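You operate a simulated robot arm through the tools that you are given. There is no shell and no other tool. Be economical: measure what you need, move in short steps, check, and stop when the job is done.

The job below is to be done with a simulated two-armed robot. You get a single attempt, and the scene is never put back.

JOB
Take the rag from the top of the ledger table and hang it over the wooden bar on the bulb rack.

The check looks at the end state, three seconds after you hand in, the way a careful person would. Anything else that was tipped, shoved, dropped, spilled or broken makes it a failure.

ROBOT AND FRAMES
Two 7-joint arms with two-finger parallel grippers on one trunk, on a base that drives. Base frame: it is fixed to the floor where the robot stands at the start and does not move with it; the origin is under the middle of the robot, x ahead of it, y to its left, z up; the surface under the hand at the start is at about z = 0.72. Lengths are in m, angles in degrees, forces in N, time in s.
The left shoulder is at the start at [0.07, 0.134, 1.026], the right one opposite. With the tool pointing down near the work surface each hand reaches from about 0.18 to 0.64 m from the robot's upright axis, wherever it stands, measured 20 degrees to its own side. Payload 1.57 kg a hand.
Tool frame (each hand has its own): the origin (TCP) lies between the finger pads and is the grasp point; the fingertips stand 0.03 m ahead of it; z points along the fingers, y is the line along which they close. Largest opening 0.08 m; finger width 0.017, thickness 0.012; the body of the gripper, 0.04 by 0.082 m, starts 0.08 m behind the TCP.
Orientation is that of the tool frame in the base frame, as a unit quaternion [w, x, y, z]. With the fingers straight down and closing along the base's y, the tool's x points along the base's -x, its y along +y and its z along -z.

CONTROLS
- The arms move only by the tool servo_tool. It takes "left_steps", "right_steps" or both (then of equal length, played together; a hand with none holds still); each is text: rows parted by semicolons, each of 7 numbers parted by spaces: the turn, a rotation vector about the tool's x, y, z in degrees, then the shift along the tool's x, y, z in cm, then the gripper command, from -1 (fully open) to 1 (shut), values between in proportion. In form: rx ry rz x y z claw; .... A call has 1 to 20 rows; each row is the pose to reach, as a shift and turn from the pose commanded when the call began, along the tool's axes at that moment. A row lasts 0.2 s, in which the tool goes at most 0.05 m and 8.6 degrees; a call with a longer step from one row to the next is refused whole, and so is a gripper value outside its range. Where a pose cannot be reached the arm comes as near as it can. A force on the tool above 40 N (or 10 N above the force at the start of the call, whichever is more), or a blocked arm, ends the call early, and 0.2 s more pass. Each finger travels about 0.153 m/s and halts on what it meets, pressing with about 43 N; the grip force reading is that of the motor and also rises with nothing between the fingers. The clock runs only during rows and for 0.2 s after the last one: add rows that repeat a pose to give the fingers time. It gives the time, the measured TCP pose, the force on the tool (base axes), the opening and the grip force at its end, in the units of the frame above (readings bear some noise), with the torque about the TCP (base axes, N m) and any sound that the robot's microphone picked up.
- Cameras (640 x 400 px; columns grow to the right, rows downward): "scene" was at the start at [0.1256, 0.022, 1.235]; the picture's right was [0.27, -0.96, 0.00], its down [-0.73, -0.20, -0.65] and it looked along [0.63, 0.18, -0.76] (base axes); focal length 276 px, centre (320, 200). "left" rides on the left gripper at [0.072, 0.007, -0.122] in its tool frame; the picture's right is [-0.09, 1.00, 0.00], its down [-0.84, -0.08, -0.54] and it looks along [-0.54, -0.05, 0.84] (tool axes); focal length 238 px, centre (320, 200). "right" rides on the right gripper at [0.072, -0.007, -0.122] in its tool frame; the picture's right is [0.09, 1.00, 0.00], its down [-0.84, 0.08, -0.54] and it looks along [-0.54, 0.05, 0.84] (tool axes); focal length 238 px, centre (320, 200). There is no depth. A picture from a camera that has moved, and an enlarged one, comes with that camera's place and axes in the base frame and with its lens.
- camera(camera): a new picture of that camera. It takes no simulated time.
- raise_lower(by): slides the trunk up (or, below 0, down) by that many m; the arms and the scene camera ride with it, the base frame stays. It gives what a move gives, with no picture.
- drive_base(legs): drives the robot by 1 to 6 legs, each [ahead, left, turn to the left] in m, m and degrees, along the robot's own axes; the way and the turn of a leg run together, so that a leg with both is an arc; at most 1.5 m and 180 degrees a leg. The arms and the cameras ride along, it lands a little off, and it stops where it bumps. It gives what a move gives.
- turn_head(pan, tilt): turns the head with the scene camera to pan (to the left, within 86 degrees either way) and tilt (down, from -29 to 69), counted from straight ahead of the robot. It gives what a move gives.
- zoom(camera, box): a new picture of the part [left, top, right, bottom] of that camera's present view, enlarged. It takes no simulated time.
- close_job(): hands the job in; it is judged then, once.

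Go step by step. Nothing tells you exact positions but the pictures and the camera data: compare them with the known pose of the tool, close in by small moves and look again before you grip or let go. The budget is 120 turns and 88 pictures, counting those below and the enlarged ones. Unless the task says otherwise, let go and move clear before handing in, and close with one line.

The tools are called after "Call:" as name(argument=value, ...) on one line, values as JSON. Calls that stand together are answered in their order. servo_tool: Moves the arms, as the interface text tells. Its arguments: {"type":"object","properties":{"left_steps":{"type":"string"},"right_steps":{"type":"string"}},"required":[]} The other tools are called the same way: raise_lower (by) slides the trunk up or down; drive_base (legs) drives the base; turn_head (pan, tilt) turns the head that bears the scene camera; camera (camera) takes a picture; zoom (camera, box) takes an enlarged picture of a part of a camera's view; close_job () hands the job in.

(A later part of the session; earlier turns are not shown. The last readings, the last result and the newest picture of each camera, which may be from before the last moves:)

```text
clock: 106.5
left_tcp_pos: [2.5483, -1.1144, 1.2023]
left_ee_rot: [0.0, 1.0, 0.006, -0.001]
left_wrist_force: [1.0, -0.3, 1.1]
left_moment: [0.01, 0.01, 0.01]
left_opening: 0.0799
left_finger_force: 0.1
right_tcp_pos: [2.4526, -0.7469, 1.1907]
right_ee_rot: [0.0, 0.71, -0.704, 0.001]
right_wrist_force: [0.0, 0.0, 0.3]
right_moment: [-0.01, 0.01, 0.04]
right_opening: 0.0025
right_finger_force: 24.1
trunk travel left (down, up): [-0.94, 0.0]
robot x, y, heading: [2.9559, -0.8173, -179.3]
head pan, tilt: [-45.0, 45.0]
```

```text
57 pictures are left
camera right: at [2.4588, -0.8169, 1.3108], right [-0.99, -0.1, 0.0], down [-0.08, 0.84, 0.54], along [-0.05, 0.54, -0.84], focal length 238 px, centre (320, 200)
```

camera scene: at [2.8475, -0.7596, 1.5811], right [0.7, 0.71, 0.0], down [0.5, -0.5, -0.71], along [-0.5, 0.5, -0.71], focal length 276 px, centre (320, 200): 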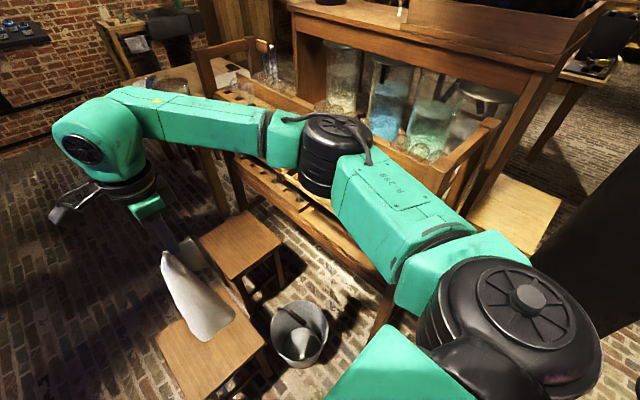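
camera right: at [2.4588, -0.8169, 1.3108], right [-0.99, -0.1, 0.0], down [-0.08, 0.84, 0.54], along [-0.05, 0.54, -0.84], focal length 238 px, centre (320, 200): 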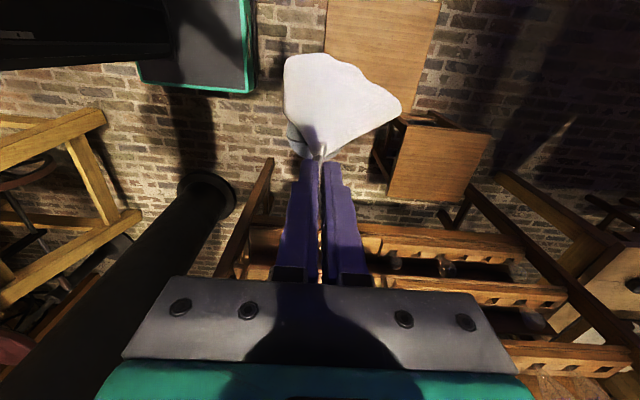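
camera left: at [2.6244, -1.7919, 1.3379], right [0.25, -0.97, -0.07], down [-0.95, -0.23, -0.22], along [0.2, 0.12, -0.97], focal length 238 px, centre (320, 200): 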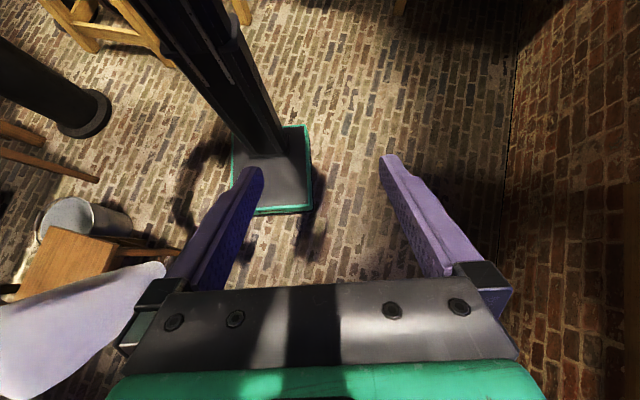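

The hand is clear of everything and the bucket sits at about (2.45, -0.49), clear of my base. I'll slide 0.2 m nearer the rack.

Call:
drive_base(legs=[[0, -0.2, 0]])

Call:
camera(camera="right")

Call:
camera(camera="left")

```text
clock: 108.1
left_tcp_pos: [2.547, -0.9195, 1.201]
left_ee_rot: [-0.001, 1.0, 0.004, 0.0]
left_wrist_force: [-0.7, 0.0, 0.6]
left_moment: [0.07, -0.01, -0.01]
left_opening: 0.08
left_finger_force: 0.0
right_tcp_pos: [2.4497, -0.5529, 1.1906]
right_ee_rot: [-0.001, 0.71, -0.704, -0.002]
right_wrist_force: [-0.2, -0.3, -1.2]
right_moment: [0.05, -0.02, -0.01]
right_opening: 0.0025
right_finger_force: 23.2
trunk travel left (down, up): [-0.94, 0.0]
robot x, y, heading: [2.9566, -0.6181, -179.6]
head pan, tilt: [-45.0, 45.0]
```

```text
56 pictures are left
camera right: at [2.4573, -0.6242, 1.3108], right [-0.99, -0.1, 0.0], down [-0.08, 0.83, 0.55], along [-0.05, 0.54, -0.84], focal length 238 px, centre (320, 200)
```

right: 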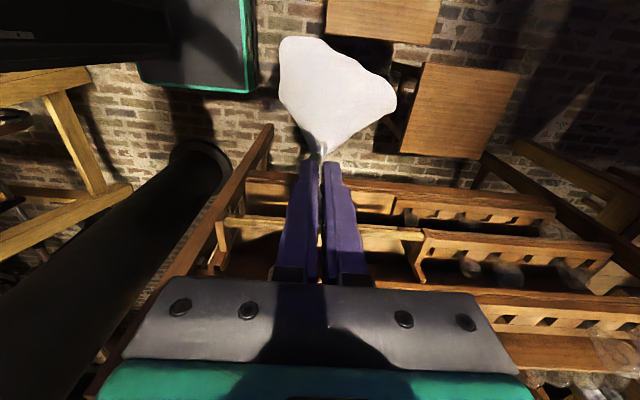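

```text
55 pictures are left
camera left: at [2.6189, -0.9273, 1.3224], right [-0.08, -1.0, 0.0], down [-0.84, 0.07, 0.54], along [-0.54, 0.05, -0.84], focal length 238 px, centre (320, 200)
```

left: 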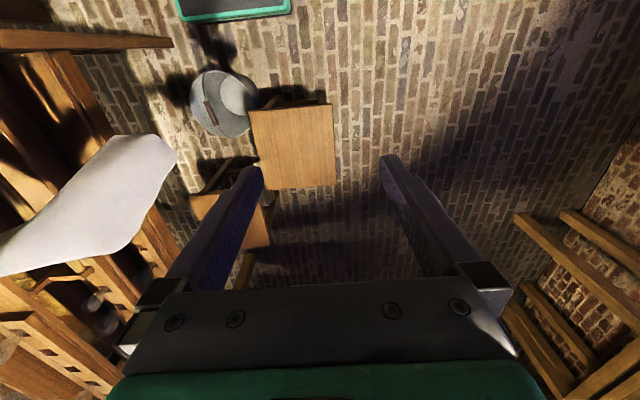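

The bar in the hand camera agrees: x 2.25–2.61, y -0.315, z ≈ 0.925. I'll bring the hand down and closer first, still short of the bar, and look.

Call:
servo_tool(right_steps="0 0 0 -1 0.2 1.5 1;0 0 0 -2.5 0.5 3.5 1;0 0 0 -4 0.8 5.5 1;0 0 0 -5.5 1.1 7.5 1;0 0 0 -7 1.4 9.5 1;0 0 0 -8 1.5 11 1;0 0 0 -8 1.5 11.5 1;0 0 0 -8 1.5 11.5 1;0 0 0 -8 1.5 11.5 1")

Call:
camera(camera="scene")

Call:
camera(camera="right")

```text
clock: 110.1
left_tcp_pos: [2.5465, -0.916, 1.2011]
left_ee_rot: [0.0, 1.0, 0.005, 0.0]
left_wrist_force: [-0.8, 0.0, -0.1]
left_moment: [0.0, 0.02, 0.01]
left_opening: 0.08
left_finger_force: 0.1
right_tcp_pos: [2.4349, -0.4685, 1.0751]
right_ee_rot: [0.0, 0.71, -0.704, 0.0]
right_wrist_force: [0.4, 0.1, 0.4]
right_moment: [-0.03, -0.01, 0.02]
right_opening: 0.0026
right_finger_force: 23.9
trunk travel left (down, up): [-0.94, 0.0]
robot x, y, heading: [2.9577, -0.6189, -179.8]
head pan, tilt: [-45.0, 45.0]
```

```text
54 pictures are left
camera scene: at [2.8458, -0.5624, 1.5811], right [0.7, 0.71, 0.0], down [0.5, -0.5, -0.71], along [-0.5, 0.5, -0.71], focal length 276 px, centre (320, 200)
```

scene: 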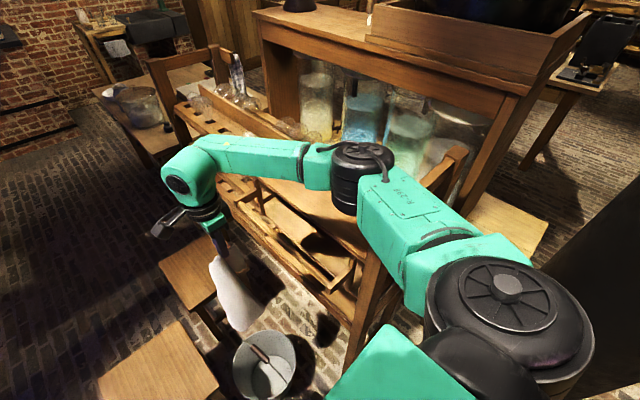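

```text
53 pictures are left
camera right: at [2.4416, -0.5393, 1.1958], right [-0.99, -0.1, 0.0], down [-0.08, 0.84, 0.54], along [-0.05, 0.54, -0.84], focal length 238 px, centre (320, 200)
```

right: 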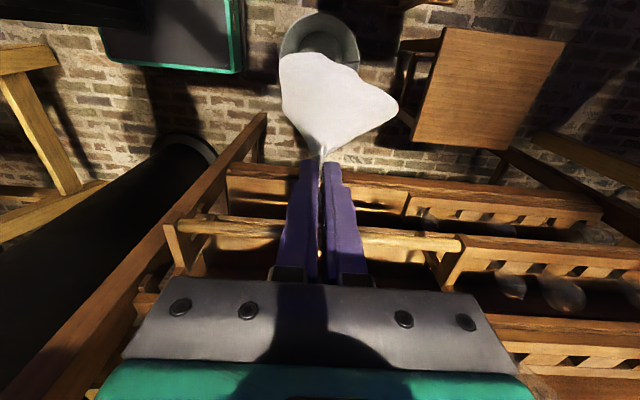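

The elbow is getting close to the rack's end post. I'll back off 0.15 m and tilt the fingers 45° towards the rack, so the wrist and elbow stay out on the near side.

Call:
drive_base(legs=[[0, 0.15, 0]])

Call:
servo_tool(right_steps="0 -8 0 0 0 0 1;0 -16 0 0 0 0 1;0 -24 0 0 0 0 1;0 -32 0 0 0 0 1;0 -40 0 0 0 0 1;0 -45 0 0 0 0 1;0 -45 0 0 0 0 1;0 -45 0 0 0 0 1")

Call:
camera(camera="scene")

Call:
camera(camera="right")

```text
clock: 111.4
left_tcp_pos: [2.5477, -1.0627, 1.2037]
left_ee_rot: [0.001, 1.0, 0.003, 0.0]
left_wrist_force: [-0.5, 0.5, -0.4]
left_moment: [-0.05, -0.01, -0.02]
left_opening: 0.0801
left_finger_force: 0.0
right_tcp_pos: [2.4365, -0.6146, 1.0737]
right_ee_rot: [0.002, 0.71, -0.705, 0.002]
right_wrist_force: [0.0, 0.0, 0.6]
right_moment: [0.0, -0.01, 0.03]
right_opening: 0.0022
right_finger_force: 23.3
trunk travel left (down, up): [-0.94, 0.0]
robot x, y, heading: [2.9566, -0.7719, -179.7]
head pan, tilt: [-45.0, 45.0]
```

```text
clock: 113.2
left_tcp_pos: [2.5487, -1.0648, 1.2025]
left_ee_rot: [-0.001, 1.0, 0.003, 0.0]
left_wrist_force: [0.0, -0.4, 0.1]
left_moment: [0.01, 0.0, -0.01]
left_opening: 0.08
left_finger_force: 0.1
right_tcp_pos: [2.4357, -0.6166, 1.0758]
right_ee_rot: [-0.27, 0.655, -0.651, -0.271]
right_wrist_force: [-0.6, -0.6, -0.8]
right_moment: [0.01, 0.0, 0.03]
right_opening: 0.0024
right_finger_force: 24.1
trunk travel left (down, up): [-0.94, 0.0]
robot x, y, heading: [2.9558, -0.7715, -179.6]
head pan, tilt: [-45.0, 45.0]
```

```text
52 pictures are left
camera scene: at [2.8469, -0.7121, 1.581], right [0.7, 0.71, 0.0], down [0.5, -0.5, -0.71], along [-0.5, 0.5, -0.71], focal length 276 px, centre (320, 200)
```

scene: 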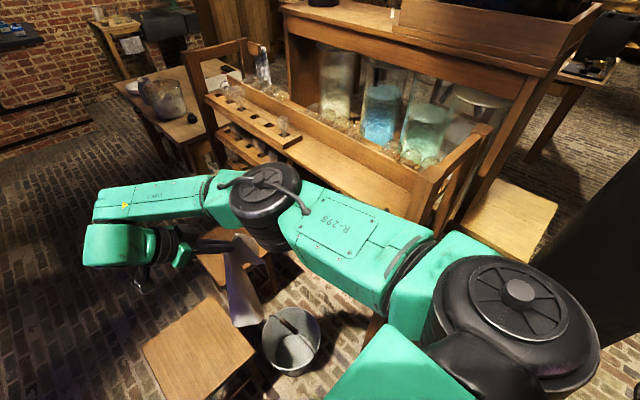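

```text
51 pictures are left
camera right: at [2.4429, -0.7538, 1.1092], right [-1.0, -0.07, -0.07], down [-0.08, 0.21, 0.97], along [-0.06, 0.98, -0.21], focal length 238 px, centre (320, 200)
```

right: 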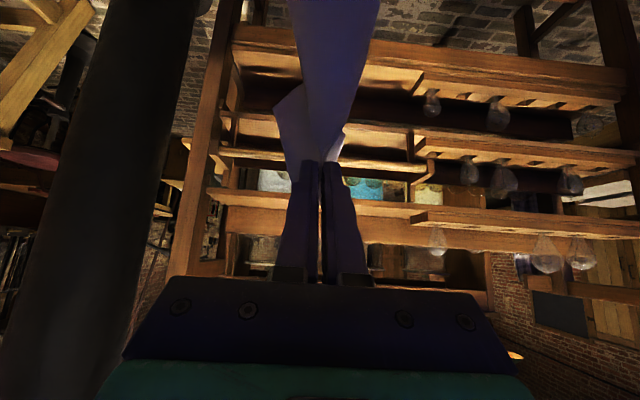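

The tilt works and the elbow is well away from the post. I'll slide the base 0.15 m back in (the rag is still short of the bar).

Call:
drive_base(legs=[[0, -0.15, 0]])

Call:
camera(camera="scene")

Call:
camera(camera="right")

```text
clock: 114.6
left_tcp_pos: [2.5476, -0.918, 1.2008]
left_ee_rot: [-0.002, 1.0, 0.003, 0.0]
left_wrist_force: [0.0, -0.6, -0.3]
left_moment: [0.02, -0.01, 0.01]
left_opening: 0.0803
left_finger_force: 0.0
right_tcp_pos: [2.4363, -0.4707, 1.0751]
right_ee_rot: [-0.271, 0.655, -0.65, -0.273]
right_wrist_force: [-0.4, -0.3, -0.4]
right_moment: [0.03, 0.01, 0.02]
right_opening: 0.0026
right_finger_force: 23.9
trunk travel left (down, up): [-0.94, 0.0]
robot x, y, heading: [2.9528, -0.618, -179.8]
head pan, tilt: [-45.0, 45.0]
```

```text
50 pictures are left
camera scene: at [2.8461, -0.5668, 1.5812], right [0.7, 0.71, 0.0], down [0.5, -0.5, -0.71], along [-0.5, 0.5, -0.71], focal length 276 px, centre (320, 200)
```

scene: 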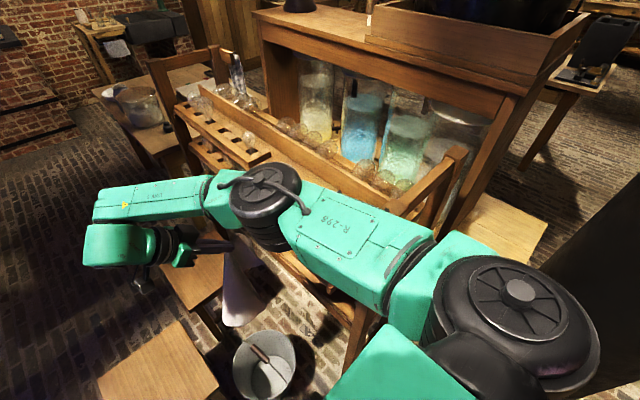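

```text
49 pictures are left
camera right: at [2.4421, -0.6068, 1.1093], right [-1.0, -0.07, -0.07], down [-0.08, 0.21, 0.98], along [-0.06, 0.98, -0.21], focal length 238 px, centre (320, 200)
```

right: 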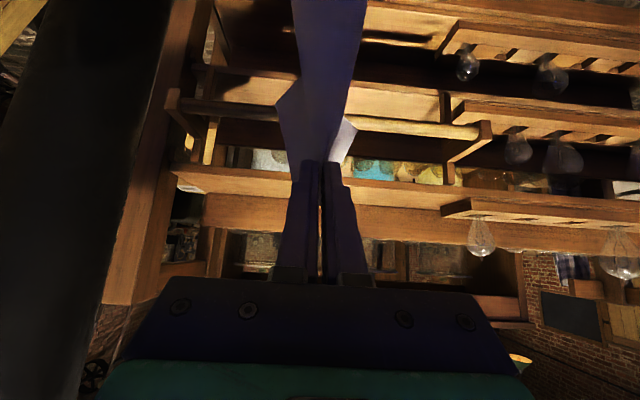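

All as planned. I'll move the arm 11 cm towards the bar, then check.

Call:
servo_tool(right_steps="0 0 0 -1.3 0 1.3 1;0 0 0 -2.6 0 2.6 1;0 0 0 -3.9 0 3.9 1;0 0 0 -5.2 0 5.2 1;0 0 0 -6.5 0 6.5 1;0 0 0 -7.8 0 7.8 1;0 0 0 -7.8 0 7.8 1")

Call:
camera(camera="scene")

Call:
camera(camera="right")

```text
clock: 116.2
left_tcp_pos: [2.5463, -0.9154, 1.2018]
left_ee_rot: [0.001, 1.0, 0.003, -0.001]
left_wrist_force: [0.3, -0.6, 0.0]
left_moment: [-0.01, -0.01, -0.03]
left_opening: 0.0801
left_finger_force: 0.1
right_tcp_pos: [2.4328, -0.3565, 1.075]
right_ee_rot: [-0.269, 0.656, -0.65, -0.272]
right_wrist_force: [0.9, 0.6, 0.2]
right_moment: [0.03, 0.01, -0.01]
right_opening: 0.0023
right_finger_force: 24.0
trunk travel left (down, up): [-0.94, 0.0]
robot x, y, heading: [2.9556, -0.6214, -179.9]
head pan, tilt: [-45.0, 45.0]
```

```text
48 pictures are left
camera scene: at [2.8462, -0.5624, 1.5811], right [0.7, 0.71, 0.0], down [0.5, -0.5, -0.71], along [-0.5, 0.5, -0.71], focal length 276 px, centre (320, 200)
```

scene: 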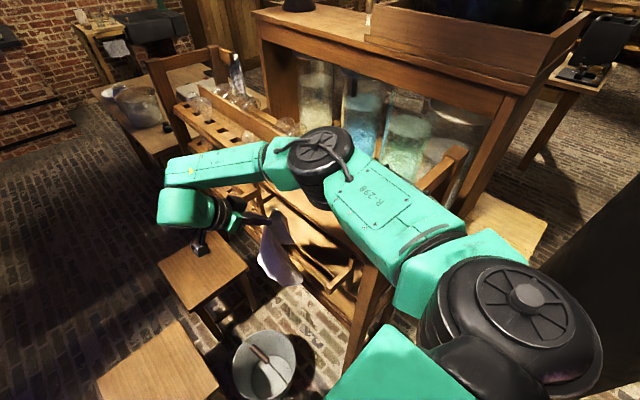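

```text
47 pictures are left
camera right: at [2.4407, -0.4932, 1.1095], right [-1.0, -0.07, -0.07], down [-0.08, 0.21, 0.97], along [-0.06, 0.98, -0.21], focal length 238 px, centre (320, 200)
```

right: 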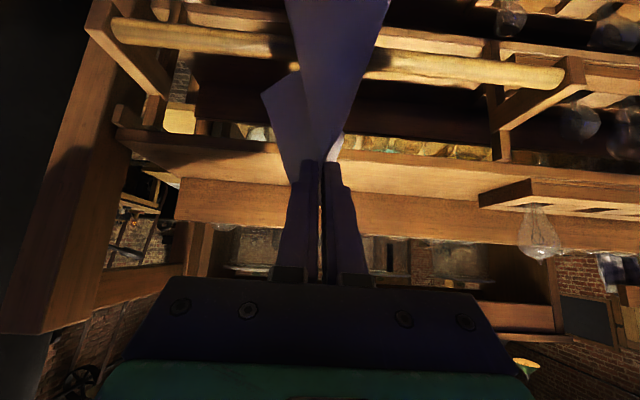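

The rag is just meeting the bar. I'll continue about 9 cm over it.

Call:
servo_tool(right_steps="0 0 0 -1 0 1 1;0 0 0 -2 0 2 1;0 0 0 -3 0 3 1;0 0 0 -4 0 4 1;0 0 0 -5 0 5 1;0 0 0 -6 0 6 1;0 0 0 -6.7 0 6.7 1;0 0 0 -6.7 0 6.7 1")

Call:
camera(camera="scene")

Call:
camera(camera="right")

Call:
camera(camera="left")

```text
clock: 118.0
left_tcp_pos: [2.5468, -0.915, 1.202]
left_ee_rot: [0.001, 1.0, 0.004, 0.0]
left_wrist_force: [-0.2, -0.6, 0.8]
left_moment: [0.0, 0.0, -0.03]
left_opening: 0.08
left_finger_force: 0.1
right_tcp_pos: [2.4352, -0.2623, 1.0767]
right_ee_rot: [-0.27, 0.656, -0.651, -0.272]
right_wrist_force: [-0.2, 0.2, 0.0]
right_moment: [-0.02, 0.01, 0.0]
right_opening: 0.0024
right_finger_force: 24.1
trunk travel left (down, up): [-0.94, 0.0]
robot x, y, heading: [2.9561, -0.6216, -179.5]
head pan, tilt: [-45.0, 45.0]
```

```text
46 pictures are left
camera scene: at [2.8461, -0.5626, 1.5811], right [0.7, 0.71, 0.0], down [0.5, -0.5, -0.71], along [-0.5, 0.5, -0.71], focal length 276 px, centre (320, 200)
```

scene: 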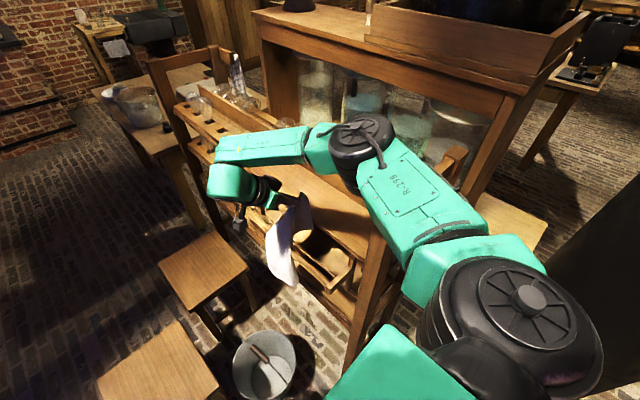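

```text
45 pictures are left
camera right: at [2.4411, -0.3994, 1.1104], right [-1.0, -0.07, -0.07], down [-0.08, 0.21, 0.97], along [-0.06, 0.98, -0.21], focal length 238 px, centre (320, 200)
```

right: 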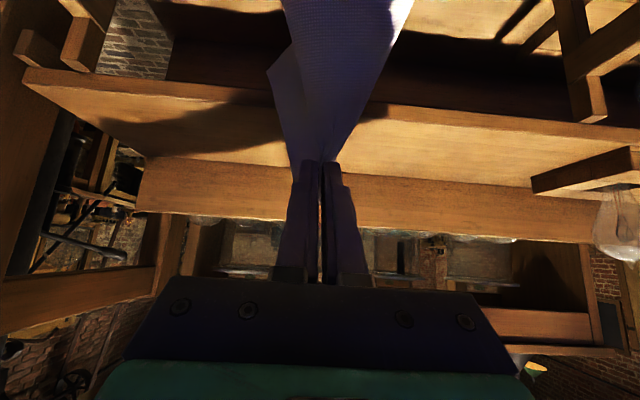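

```text
44 pictures are left
camera left: at [2.6184, -0.9222, 1.3236], right [-0.09, -1.0, 0.0], down [-0.84, 0.07, 0.54], along [-0.54, 0.05, -0.84], focal length 238 px, centre (320, 200)
```

left: 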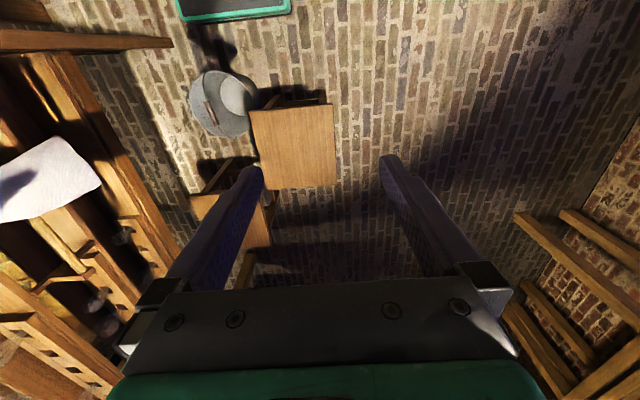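

The rag lies over the bar, with its lower half on the near side. I'll enlarge to judge the split.

Call:
zoom(camera="scene", box=[200, 150, 400, 310])

Call:
zoom(camera="left", box=[0, 100, 200, 300])

```text
2.50 times, centred on (300, 230) of scene
camera zoom: at [2.8461, -0.5626, 1.5811], right [0.7, 0.71, 0.0], down [0.5, -0.5, -0.71], along [-0.5, 0.5, -0.71], focal length 689 px, centre (370, 125)
```

zoom: 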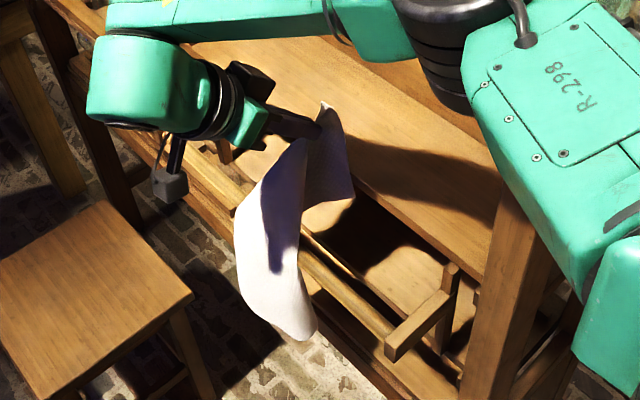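

```text
2.00 times, centred on (100, 200) of left
camera zoom: at [2.6184, -0.9222, 1.3236], right [-0.09, -1.0, 0.0], down [-0.84, 0.07, 0.54], along [-0.54, 0.05, -0.84], focal length 477 px, centre (760, 200)
```

zoom: 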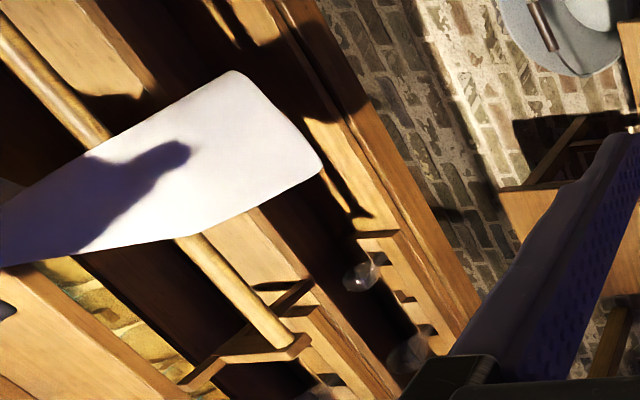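

The split looks about even. I'll lower the hand gently into the gap behind the bar, half way first, watching the elbow.

Call:
servo_tool(right_steps="0 0 0 0.8 0 0.6 1;0 0 0 1.6 0 1.2 1;0 0 0 2.4 0 1.8 1;0 0 0 3.2 0 2.4 1;0 0 0 3.2 0 2.4 1")

Call:
zoom(camera="scene", box=[200, 100, 500, 320])

Call:
zoom(camera="left", box=[0, 100, 200, 300])

Call:
camera(camera="right")

```text
clock: 119.2
left_tcp_pos: [2.5467, -0.9158, 1.2016]
left_ee_rot: [0.0, 1.0, 0.004, 0.0]
left_wrist_force: [-0.3, 0.0, -0.1]
left_moment: [0.03, 0.0, -0.02]
left_opening: 0.0801
left_finger_force: 0.1
right_tcp_pos: [2.4338, -0.2673, 1.0354]
right_ee_rot: [-0.27, 0.655, -0.651, -0.271]
right_wrist_force: [0.0, -0.6, -0.1]
right_moment: [0.0, -0.01, 0.01]
right_opening: 0.0023
right_finger_force: 24.1
trunk travel left (down, up): [-0.94, 0.0]
robot x, y, heading: [2.9552, -0.6219, -179.6]
head pan, tilt: [-45.0, 45.0]
```

```text
1.82 times, centred on (350, 210) of scene
camera zoom: at [2.8461, -0.5624, 1.5811], right [0.7, 0.71, 0.0], down [0.5, -0.5, -0.71], along [-0.5, 0.5, -0.71], focal length 501 px, centre (266, 182)
```

zoom: 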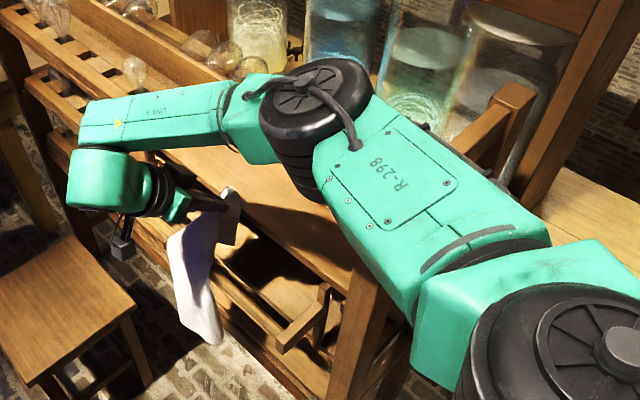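

```text
2.00 times, centred on (100, 200) of left
camera zoom: at [2.6184, -0.9221, 1.3236], right [-0.09, -1.0, 0.0], down [-0.84, 0.07, 0.54], along [-0.54, 0.05, -0.84], focal length 477 px, centre (760, 200)
```

zoom: 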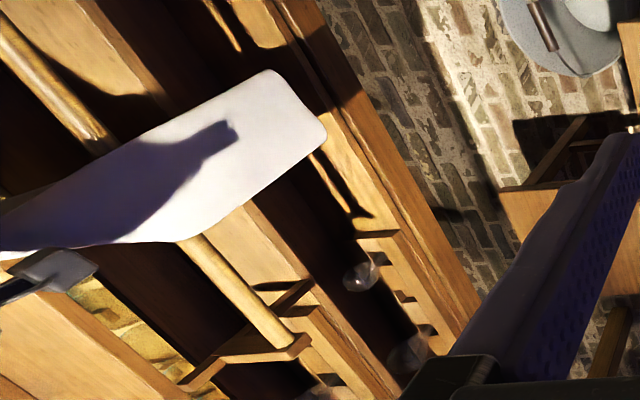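

```text
39 pictures are left
camera right: at [2.4406, -0.404, 1.0693], right [-1.0, -0.07, -0.07], down [-0.08, 0.21, 0.97], along [-0.06, 0.98, -0.21], focal length 238 px, centre (320, 200)
```

right: 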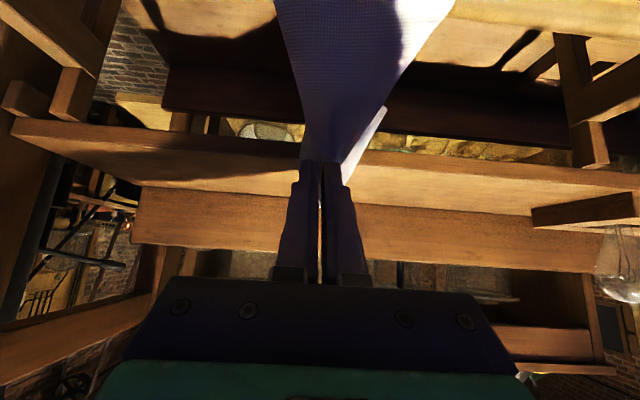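

Still clear. I'll lower the last 4 cm.

Call:
servo_tool(right_steps="0 0 0 0.8 0 0.6 1;0 0 0 1.6 0 1.2 1;0 0 0 2.4 0 1.9 1;0 0 0 3.0 0 2.6 1;0 0 0 3.0 0 2.6 1")

Call:
zoom(camera="scene", box=[200, 100, 500, 320])

Call:
zoom(camera="left", box=[0, 100, 200, 300])

Call:
camera(camera="right")

```text
clock: 120.4
left_tcp_pos: [2.5474, -0.916, 1.2008]
left_ee_rot: [0.0, 1.0, 0.003, 0.0]
left_wrist_force: [0.3, -0.2, 0.7]
left_moment: [0.06, 0.03, 0.02]
left_opening: 0.0798
left_finger_force: 0.0
right_tcp_pos: [2.4341, -0.2716, 0.9957]
right_ee_rot: [-0.27, 0.655, -0.652, -0.271]
right_wrist_force: [-0.1, -0.6, -0.3]
right_moment: [0.0, 0.0, 0.0]
right_opening: 0.0024
right_finger_force: 23.5
trunk travel left (down, up): [-0.94, 0.0]
robot x, y, heading: [2.9523, -0.621, -179.4]
head pan, tilt: [-45.0, 45.0]
```

```text
1.82 times, centred on (350, 210) of scene
camera zoom: at [2.8462, -0.5625, 1.5811], right [0.7, 0.71, 0.0], down [0.5, -0.5, -0.71], along [-0.5, 0.5, -0.71], focal length 501 px, centre (266, 182)
```

zoom: 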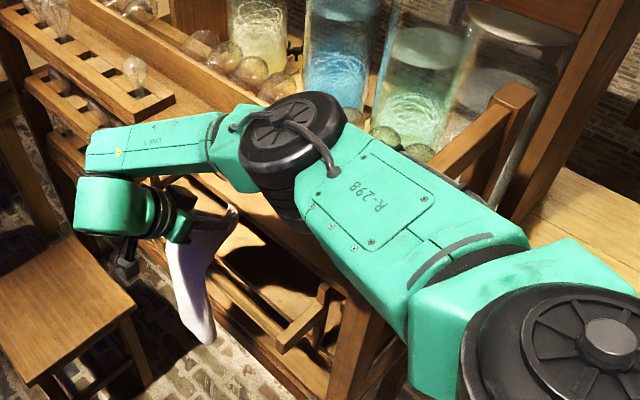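

```text
2.00 times, centred on (100, 200) of left
camera zoom: at [2.6184, -0.9221, 1.3236], right [-0.09, -1.0, 0.0], down [-0.84, 0.07, 0.54], along [-0.54, 0.05, -0.84], focal length 477 px, centre (760, 200)
```

zoom: 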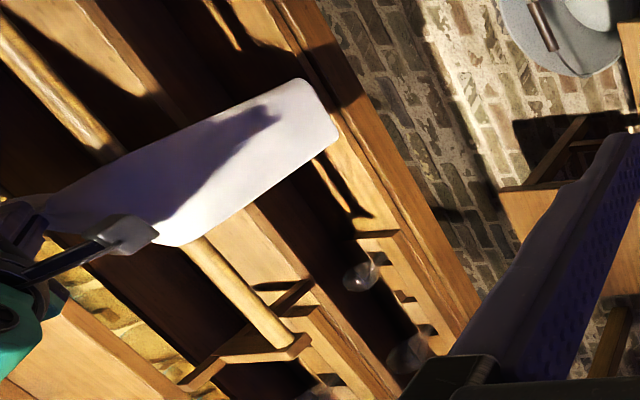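

```text
36 pictures are left
camera right: at [2.4413, -0.4076, 1.0304], right [-1.0, -0.07, -0.07], down [-0.08, 0.21, 0.97], along [-0.06, 0.98, -0.21], focal length 238 px, centre (320, 200)
```

right: 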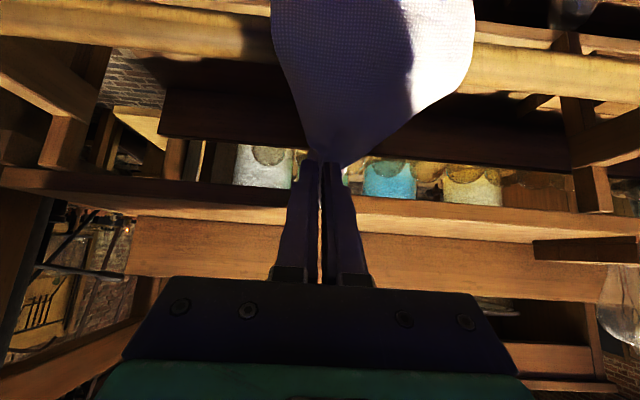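

The cloth slid towards the near side as I lowered, so letting go here could let it slip off. I'll raise the hand to pull more over the bar, then lower again so that slack falls behind it.

Call:
servo_tool(right_steps="0 0 0 -1.4 0 -1.4 1;0 0 0 -2.8 0 -2.8 1;0 0 0 -4.2 0 -4.2 1;0 0 0 -5.6 0 -5.6 1;0 0 0 -7 0 -7 1;0 0 0 -8.4 0 -8.4 1;0 0 0 -9.8 0 -9.4 1;0 0 0 -10.9 0 -10.1 1;0 0 0 -10.9 0 -10.1 1")

Call:
zoom(camera="scene", box=[200, 100, 500, 320])

Call:
zoom(camera="left", box=[0, 100, 200, 300])

```text
clock: 122.4
left_tcp_pos: [2.5473, -0.9165, 1.2013]
left_ee_rot: [0.0, 1.0, 0.004, 0.0]
left_wrist_force: [-0.8, 0.1, -0.6]
left_moment: [0.01, -0.01, -0.02]
left_opening: 0.0799
left_finger_force: 0.1
right_tcp_pos: [2.4336, -0.2644, 1.1432]
right_ee_rot: [-0.27, 0.655, -0.651, -0.271]
right_wrist_force: [0.9, 0.0, -0.4]
right_moment: [-0.02, 0.02, 0.02]
right_opening: 0.0025
right_finger_force: 23.9
trunk travel left (down, up): [-0.94, 0.0]
robot x, y, heading: [2.956, -0.6196, -179.6]
head pan, tilt: [-45.0, 45.0]
```

```text
1.82 times, centred on (350, 210) of scene
camera zoom: at [2.846, -0.5625, 1.581], right [0.7, 0.71, 0.0], down [0.5, -0.5, -0.71], along [-0.5, 0.5, -0.71], focal length 501 px, centre (266, 182)
```

zoom: 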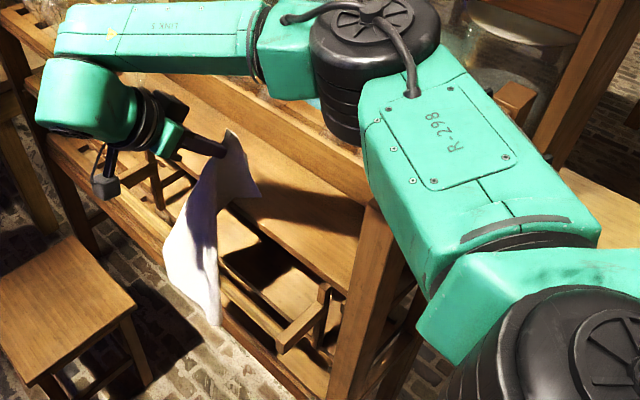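

```text
2.00 times, centred on (100, 200) of left
camera zoom: at [2.6183, -0.9221, 1.3236], right [-0.09, -1.0, 0.0], down [-0.84, 0.07, 0.54], along [-0.54, 0.05, -0.84], focal length 477 px, centre (760, 200)
```

zoom: 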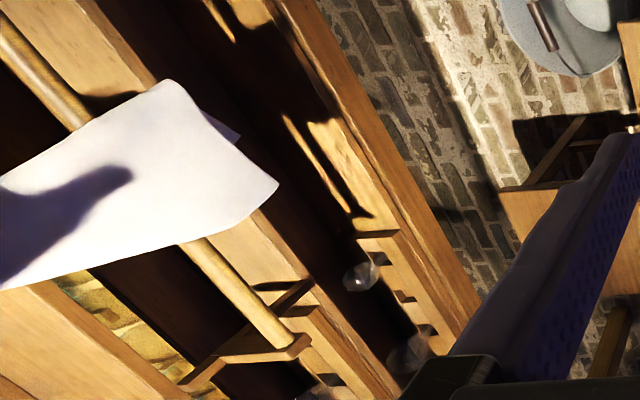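

About 9 cm hangs in front and 19 cm or more is behind. Now I'll lower into the gap slowly.

Call:
servo_tool(right_steps="0 0 0 1.4 0 1.3 1;0 0 0 2.8 0 2.6 1;0 0 0 4.2 0 3.9 1;0 0 0 5.6 0 5.2 1;0 0 0 7 0 6.5 1;0 0 0 8.4 0 7.8 1;0 0 0 9.8 0 9.1 1;0 0 0 10.9 0 10.1 1;0 0 0 10.9 0 10.1 1")

Call:
zoom(camera="left", box=[0, 100, 200, 300])

Call:
camera(camera="right")

```text
clock: 124.4
left_tcp_pos: [2.5465, -0.9156, 1.2023]
left_ee_rot: [-0.001, 1.0, 0.003, 0.001]
left_wrist_force: [-0.5, 0.6, 0.2]
left_moment: [0.01, -0.01, -0.02]
left_opening: 0.08
left_finger_force: 0.0
right_tcp_pos: [2.4348, -0.2713, 0.9943]
right_ee_rot: [-0.27, 0.656, -0.65, -0.272]
right_wrist_force: [0.2, 0.3, 0.2]
right_moment: [-0.02, -0.01, 0.0]
right_opening: 0.0023
right_finger_force: 23.9
trunk travel left (down, up): [-0.94, 0.0]
robot x, y, heading: [2.9505, -0.6182, -179.6]
head pan, tilt: [-45.0, 45.0]
```

```text
2.00 times, centred on (100, 200) of left
camera zoom: at [2.6185, -0.9221, 1.3236], right [-0.09, -1.0, 0.0], down [-0.84, 0.07, 0.54], along [-0.54, 0.05, -0.84], focal length 477 px, centre (760, 200)
```

zoom: 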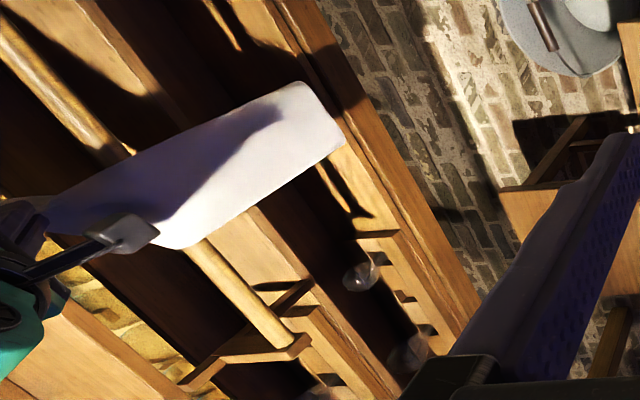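

```text
32 pictures are left
camera right: at [2.4415, -0.4071, 1.0293], right [-1.0, -0.07, -0.07], down [-0.08, 0.21, 0.97], along [-0.06, 0.98, -0.21], focal length 238 px, centre (320, 200)
```

right: 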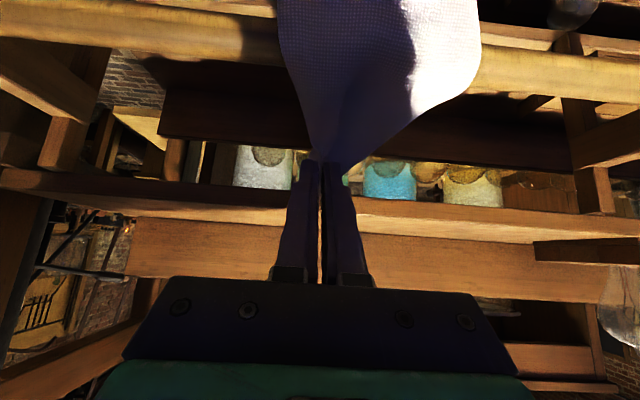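

The cloth just slides back, so it has to be placed the other way: free end down behind the bar, and my hand finishing on the open near side. I'll lift it clear over the bar first.

Call:
servo_tool(right_steps="0 0 0 -1.6 0 -1.7 1;0 0 0 -3.2 0 -3.4 1;0 0 0 -4.8 0 -5.1 1;0 0 0 -6.4 0 -6.9 1;0 0 0 -8 0 -8.6 1;0 0 0 -9.6 0 -10.4 1;0 0 0 -11.2 0 -12.1 1;0 0 0 -12.8 0 -13.8 1;0 0 0 -14.2 0 -15.4 1;0 0 0 -15.4 0 -16.7 1;0 0 0 -16.4 0 -17.8 1;0 0 0 -17.2 0 -18.7 1;0 0 0 -17.9 0 -19.5 1;0 0 0 -17.9 0 -19.5 1;0 0 0 -17.9 0 -19.5 1")

Call:
camera(camera="scene")

Call:
zoom(camera="left", box=[0, 60, 200, 300])

Call:
camera(camera="right")

```text
clock: 127.6
left_tcp_pos: [2.5471, -0.9156, 1.2026]
left_ee_rot: [0.001, 1.0, 0.003, -0.001]
left_wrist_force: [-1.0, 0.1, -0.4]
left_moment: [0.0, -0.02, 0.0]
left_opening: 0.0799
left_finger_force: 0.2
right_tcp_pos: [2.4347, -0.2811, 1.2584]
right_ee_rot: [-0.27, 0.656, -0.651, -0.271]
right_wrist_force: [0.1, 0.2, 0.3]
right_moment: [0.01, 0.0, -0.01]
right_opening: 0.0021
right_finger_force: 23.6
trunk travel left (down, up): [-0.94, 0.0]
robot x, y, heading: [2.9533, -0.6166, -179.7]
head pan, tilt: [-45.0, 45.0]
```

```text
31 pictures are left
camera scene: at [2.846, -0.5623, 1.581], right [0.7, 0.71, 0.0], down [0.5, -0.5, -0.71], along [-0.5, 0.5, -0.71], focal length 276 px, centre (320, 200)
```

scene: 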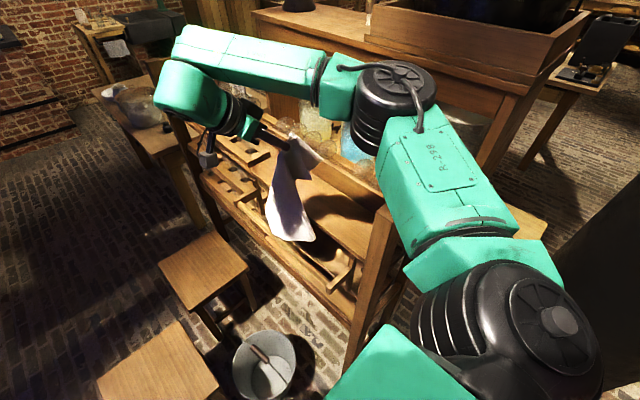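

```text
1.67 times, centred on (100, 180) of left
camera zoom: at [2.6183, -0.922, 1.3236], right [-0.09, -1.0, 0.0], down [-0.84, 0.07, 0.54], along [-0.54, 0.05, -0.84], focal length 397 px, centre (687, 233)
```

zoom: 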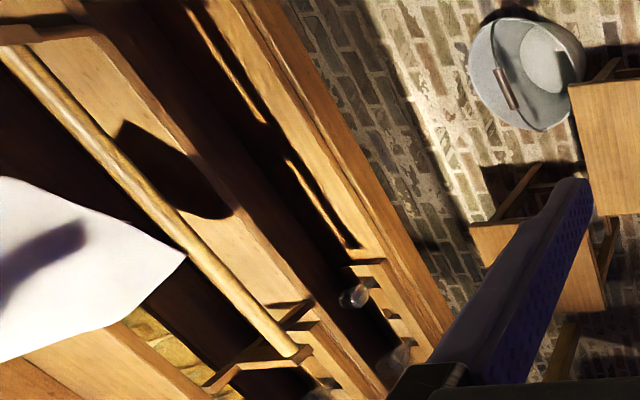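

```text
29 pictures are left
camera right: at [2.4409, -0.4178, 1.2939], right [-1.0, -0.07, -0.07], down [-0.08, 0.21, 0.97], along [-0.06, 0.98, -0.21], focal length 238 px, centre (320, 200)
```

right: 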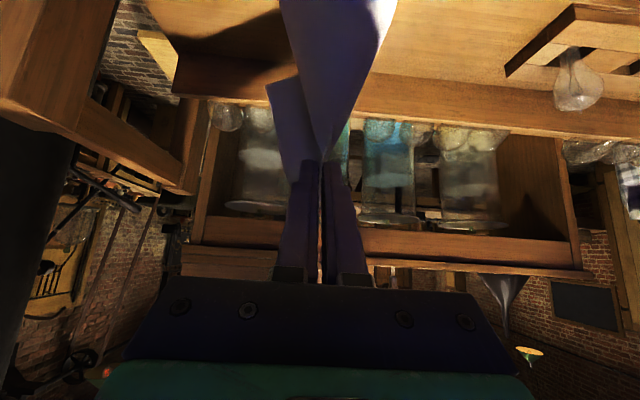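

The free end is now up at bar height, one corner about over the bar. I'll enlarge to see exactly.

Call:
zoom(camera="scene", box=[220, 110, 380, 290])

```text
2.22 times, centred on (300, 200) of scene
camera zoom: at [2.846, -0.5623, 1.581], right [0.7, 0.71, 0.0], down [0.5, -0.5, -0.71], along [-0.5, 0.5, -0.71], focal length 612 px, centre (364, 200)
```

zoom: 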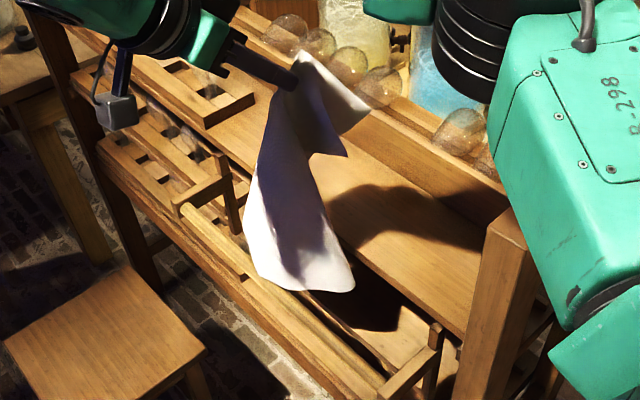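

One lower corner touches the bar. I'll raise 1.5 cm, shift 3 cm further in, and look again.

Call:
servo_tool(right_steps="0 0 0 -1 0 -1 1;0 0 0 -1.8 0 -0.2 1;0 0 0 -2.6 0 0.6 1;0 0 0 -3.2 0 1.1 1;0 0 0 -3.2 0 1.1 1;0 0 0 -3.2 0 1.1 1;0 0 0 -3.2 0 1.1 1")

Call:
zoom(camera="scene", box=[220, 110, 380, 290])

Call:
zoom(camera="left", box=[0, 60, 200, 300])

```text
clock: 129.2
left_tcp_pos: [2.5477, -0.9154, 1.2017]
left_ee_rot: [0.0, 1.0, 0.003, 0.001]
left_wrist_force: [0.9, 0.1, 0.2]
left_moment: [-0.01, -0.01, 0.0]
left_opening: 0.0803
left_finger_force: 0.0
right_tcp_pos: [2.4324, -0.2501, 1.2753]
right_ee_rot: [-0.27, 0.655, -0.651, -0.272]
right_wrist_force: [-1.2, 0.2, -0.1]
right_moment: [-0.03, -0.02, 0.01]
right_opening: 0.0024
right_finger_force: 24.2
trunk travel left (down, up): [-0.94, 0.0]
robot x, y, heading: [2.9554, -0.6192, -179.6]
head pan, tilt: [-45.0, 45.0]
```

```text
2.22 times, centred on (300, 200) of scene
camera zoom: at [2.8462, -0.5623, 1.581], right [0.7, 0.71, 0.0], down [0.5, -0.5, -0.71], along [-0.5, 0.5, -0.71], focal length 612 px, centre (364, 200)
```

zoom: 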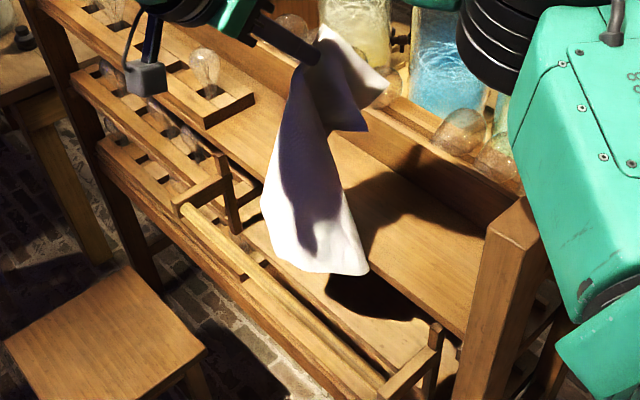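

```text
1.67 times, centred on (100, 180) of left
camera zoom: at [2.6184, -0.922, 1.3237], right [-0.09, -1.0, 0.0], down [-0.84, 0.07, 0.54], along [-0.54, 0.05, -0.84], focal length 397 px, centre (687, 233)
```

zoom: 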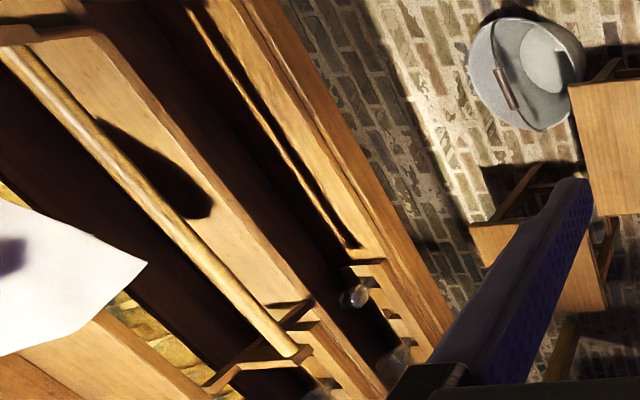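

The free end now hangs over the gap between bar and top shelf. I'll ease back 1.2 cm and lower 6 cm.

Call:
servo_tool(right_steps="0 0 0 0.8 0 -0.8 1;0 0 0 0.8 0 -0.8 1;0 0 0 0.8 0 -0.8 1;0 0 0 1.8 0 0.2 1;0 0 0 2.8 0 1.2 1;0 0 0 3.8 0 2.2 1;0 0 0 5 0 3.4 1;0 0 0 5 0 3.4 1")

Call:
zoom(camera="scene", box=[220, 110, 380, 290])

Call:
zoom(camera="left", box=[0, 60, 200, 300])

```text
clock: 131.0
left_tcp_pos: [2.5463, -0.9164, 1.2012]
left_ee_rot: [0.0, 1.0, 0.004, 0.0]
left_wrist_force: [-0.3, 0.0, -0.7]
left_moment: [0.04, -0.02, 0.01]
left_opening: 0.0803
left_finger_force: 0.0
right_tcp_pos: [2.4347, -0.2632, 1.2165]
right_ee_rot: [-0.269, 0.656, -0.651, -0.271]
right_wrist_force: [0.4, 0.7, -0.4]
right_moment: [-0.02, -0.01, 0.01]
right_opening: 0.0023
right_finger_force: 24.4
trunk travel left (down, up): [-0.94, 0.0]
robot x, y, heading: [2.9514, -0.6194, -179.6]
head pan, tilt: [-45.0, 45.0]
```

```text
2.22 times, centred on (300, 200) of scene
camera zoom: at [2.8461, -0.5625, 1.581], right [0.7, 0.71, 0.0], down [0.5, -0.5, -0.71], along [-0.5, 0.5, -0.71], focal length 612 px, centre (364, 200)
```

zoom: 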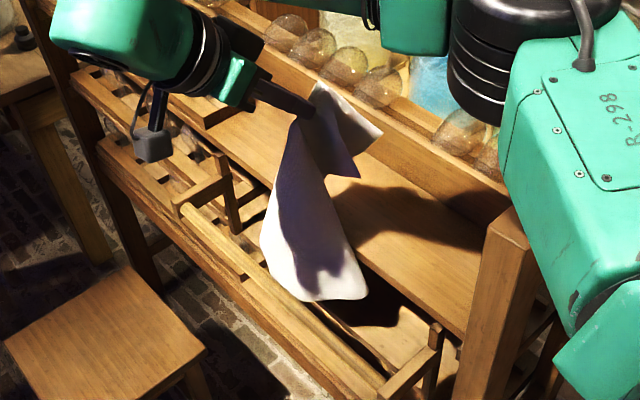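

```text
1.67 times, centred on (100, 180) of left
camera zoom: at [2.6183, -0.9221, 1.3236], right [-0.09, -1.0, 0.0], down [-0.84, 0.07, 0.54], along [-0.54, 0.05, -0.84], focal length 397 px, centre (687, 233)
```

zoom: 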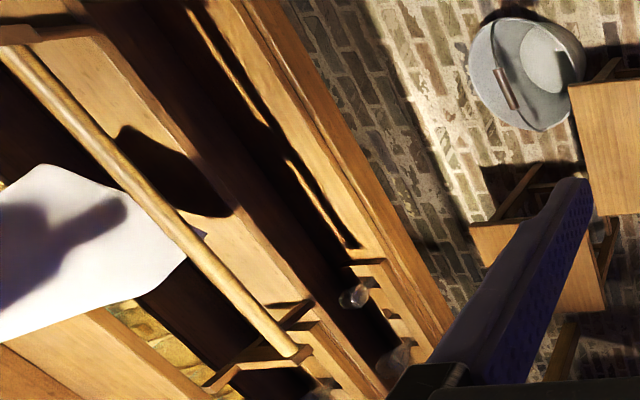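

The free end is behind the bar, and the bar hides part of it. I'll lower 9 cm more.

Call:
servo_tool(right_steps="0 0 0 1.1 0 0.9 1;0 0 0 2.2 0 1.9 1;0 0 0 3.3 0 2.9 1;0 0 0 4.4 0 3.9 1;0 0 0 5.5 0 4.9 1;0 0 0 6.6 0 6 1;0 0 0 6.6 0 6 1")

Call:
zoom(camera="scene", box=[220, 110, 380, 290])

Call:
zoom(camera="left", box=[0, 60, 200, 300])

```text
clock: 132.6
left_tcp_pos: [2.5477, -0.9155, 1.2024]
left_ee_rot: [0.0, 1.0, 0.004, 0.0]
left_wrist_force: [0.4, -0.4, 0.4]
left_moment: [-0.02, 0.04, 0.03]
left_opening: 0.0801
left_finger_force: 0.0
right_tcp_pos: [2.4336, -0.2678, 1.126]
right_ee_rot: [-0.269, 0.656, -0.651, -0.271]
right_wrist_force: [0.7, 0.0, 0.1]
right_moment: [0.0, 0.04, 0.0]
right_opening: 0.0023
right_finger_force: 24.1
trunk travel left (down, up): [-0.94, 0.0]
robot x, y, heading: [2.9551, -0.6207, -179.5]
head pan, tilt: [-45.0, 45.0]
```

```text
2.22 times, centred on (300, 200) of scene
camera zoom: at [2.8462, -0.5624, 1.5811], right [0.7, 0.71, 0.0], down [0.5, -0.5, -0.71], along [-0.5, 0.5, -0.71], focal length 612 px, centre (364, 200)
```

zoom: 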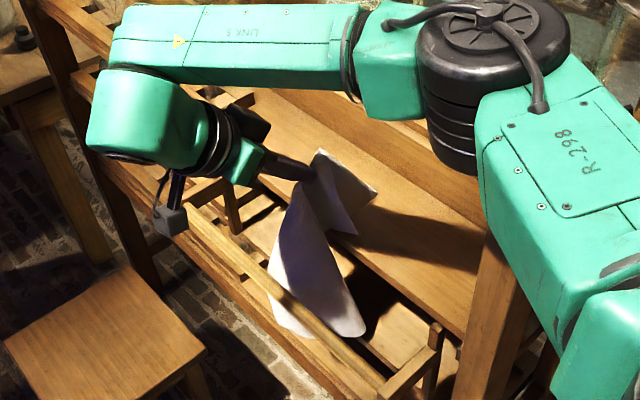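

```text
1.67 times, centred on (100, 180) of left
camera zoom: at [2.6185, -0.9221, 1.3236], right [-0.09, -1.0, 0.0], down [-0.84, 0.07, 0.54], along [-0.54, 0.05, -0.84], focal length 397 px, centre (687, 233)
```

zoom: 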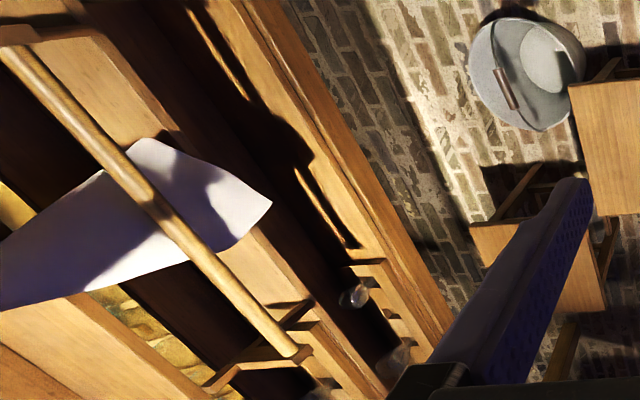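

The rag is threaded behind the bar. Now I'll lower a little and bring the hand back over the bar to the near side.

Call:
servo_tool(right_steps="0 0 0 1.3 0 1.3 1;0 0 0 2.6 0 2.6 1;0 0 0 3.9 0 3.9 1;0 0 0 5.1 0 2.4 1;0 0 0 6.3 0 0.8 1;0 0 0 7.5 0 -0.8 1;0 0 0 8.7 0 -2.3 1;0 0 0 10.5 0 -2.9 1;0 0 0 12.4 0 -3.5 1;0 0 0 14.2 0 -4.2 1;0 0 0 16.1 0 -4.8 1;0 0 0 16.1 0 -4.8 1")

Call:
camera(camera="scene")

Call:
zoom(camera="left", box=[0, 60, 200, 300])

Call:
camera(camera="right")

```text
clock: 135.2
left_tcp_pos: [2.5466, -0.9151, 1.2017]
left_ee_rot: [0.0, 1.0, 0.003, 0.001]
left_wrist_force: [0.2, -0.6, -0.5]
left_moment: [0.0, 0.02, -0.02]
left_opening: 0.0801
left_finger_force: 0.0
right_tcp_pos: [2.4342, -0.4156, 1.0465]
right_ee_rot: [-0.271, 0.655, -0.652, -0.271]
right_wrist_force: [0.5, -0.7, 0.6]
right_moment: [-0.01, -0.01, 0.02]
right_opening: 0.0023
right_finger_force: 23.8
trunk travel left (down, up): [-0.94, 0.0]
robot x, y, heading: [2.957, -0.6199, -179.7]
head pan, tilt: [-45.0, 45.0]
```

```text
21 pictures are left
camera scene: at [2.8462, -0.5622, 1.581], right [0.7, 0.71, 0.0], down [0.5, -0.5, -0.71], along [-0.5, 0.5, -0.71], focal length 276 px, centre (320, 200)
```

scene: 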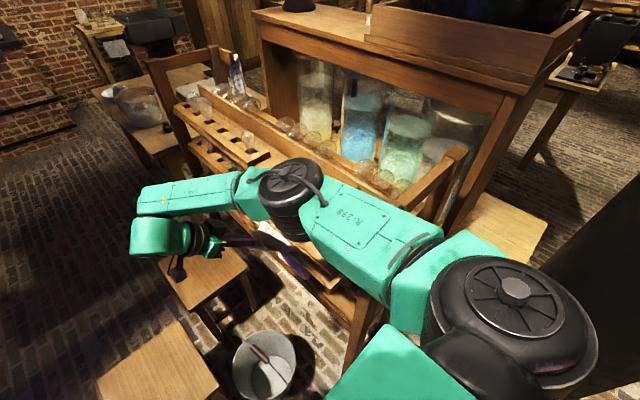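

```text
1.67 times, centred on (100, 180) of left
camera zoom: at [2.6184, -0.9219, 1.3237], right [-0.09, -1.0, 0.0], down [-0.84, 0.07, 0.54], along [-0.54, 0.05, -0.84], focal length 397 px, centre (687, 233)
```

zoom: 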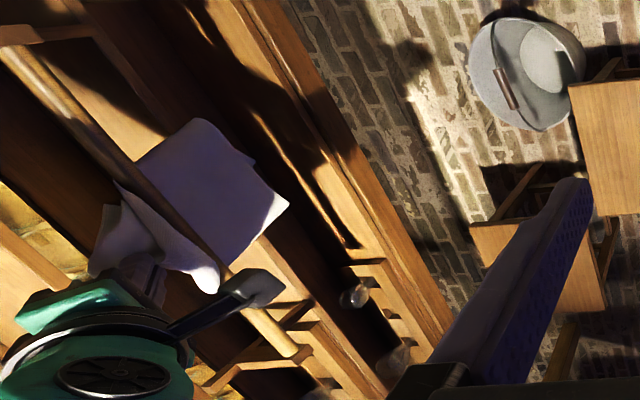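

```text
19 pictures are left
camera right: at [2.4414, -0.5511, 1.0811], right [-1.0, -0.07, -0.07], down [-0.08, 0.21, 0.97], along [-0.06, 0.98, -0.21], focal length 238 px, centre (320, 200)
```

right: 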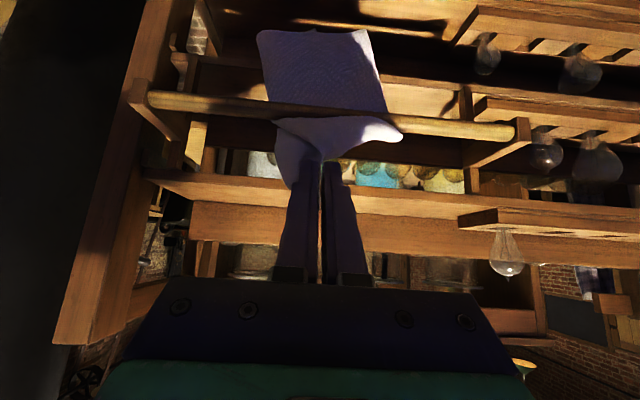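

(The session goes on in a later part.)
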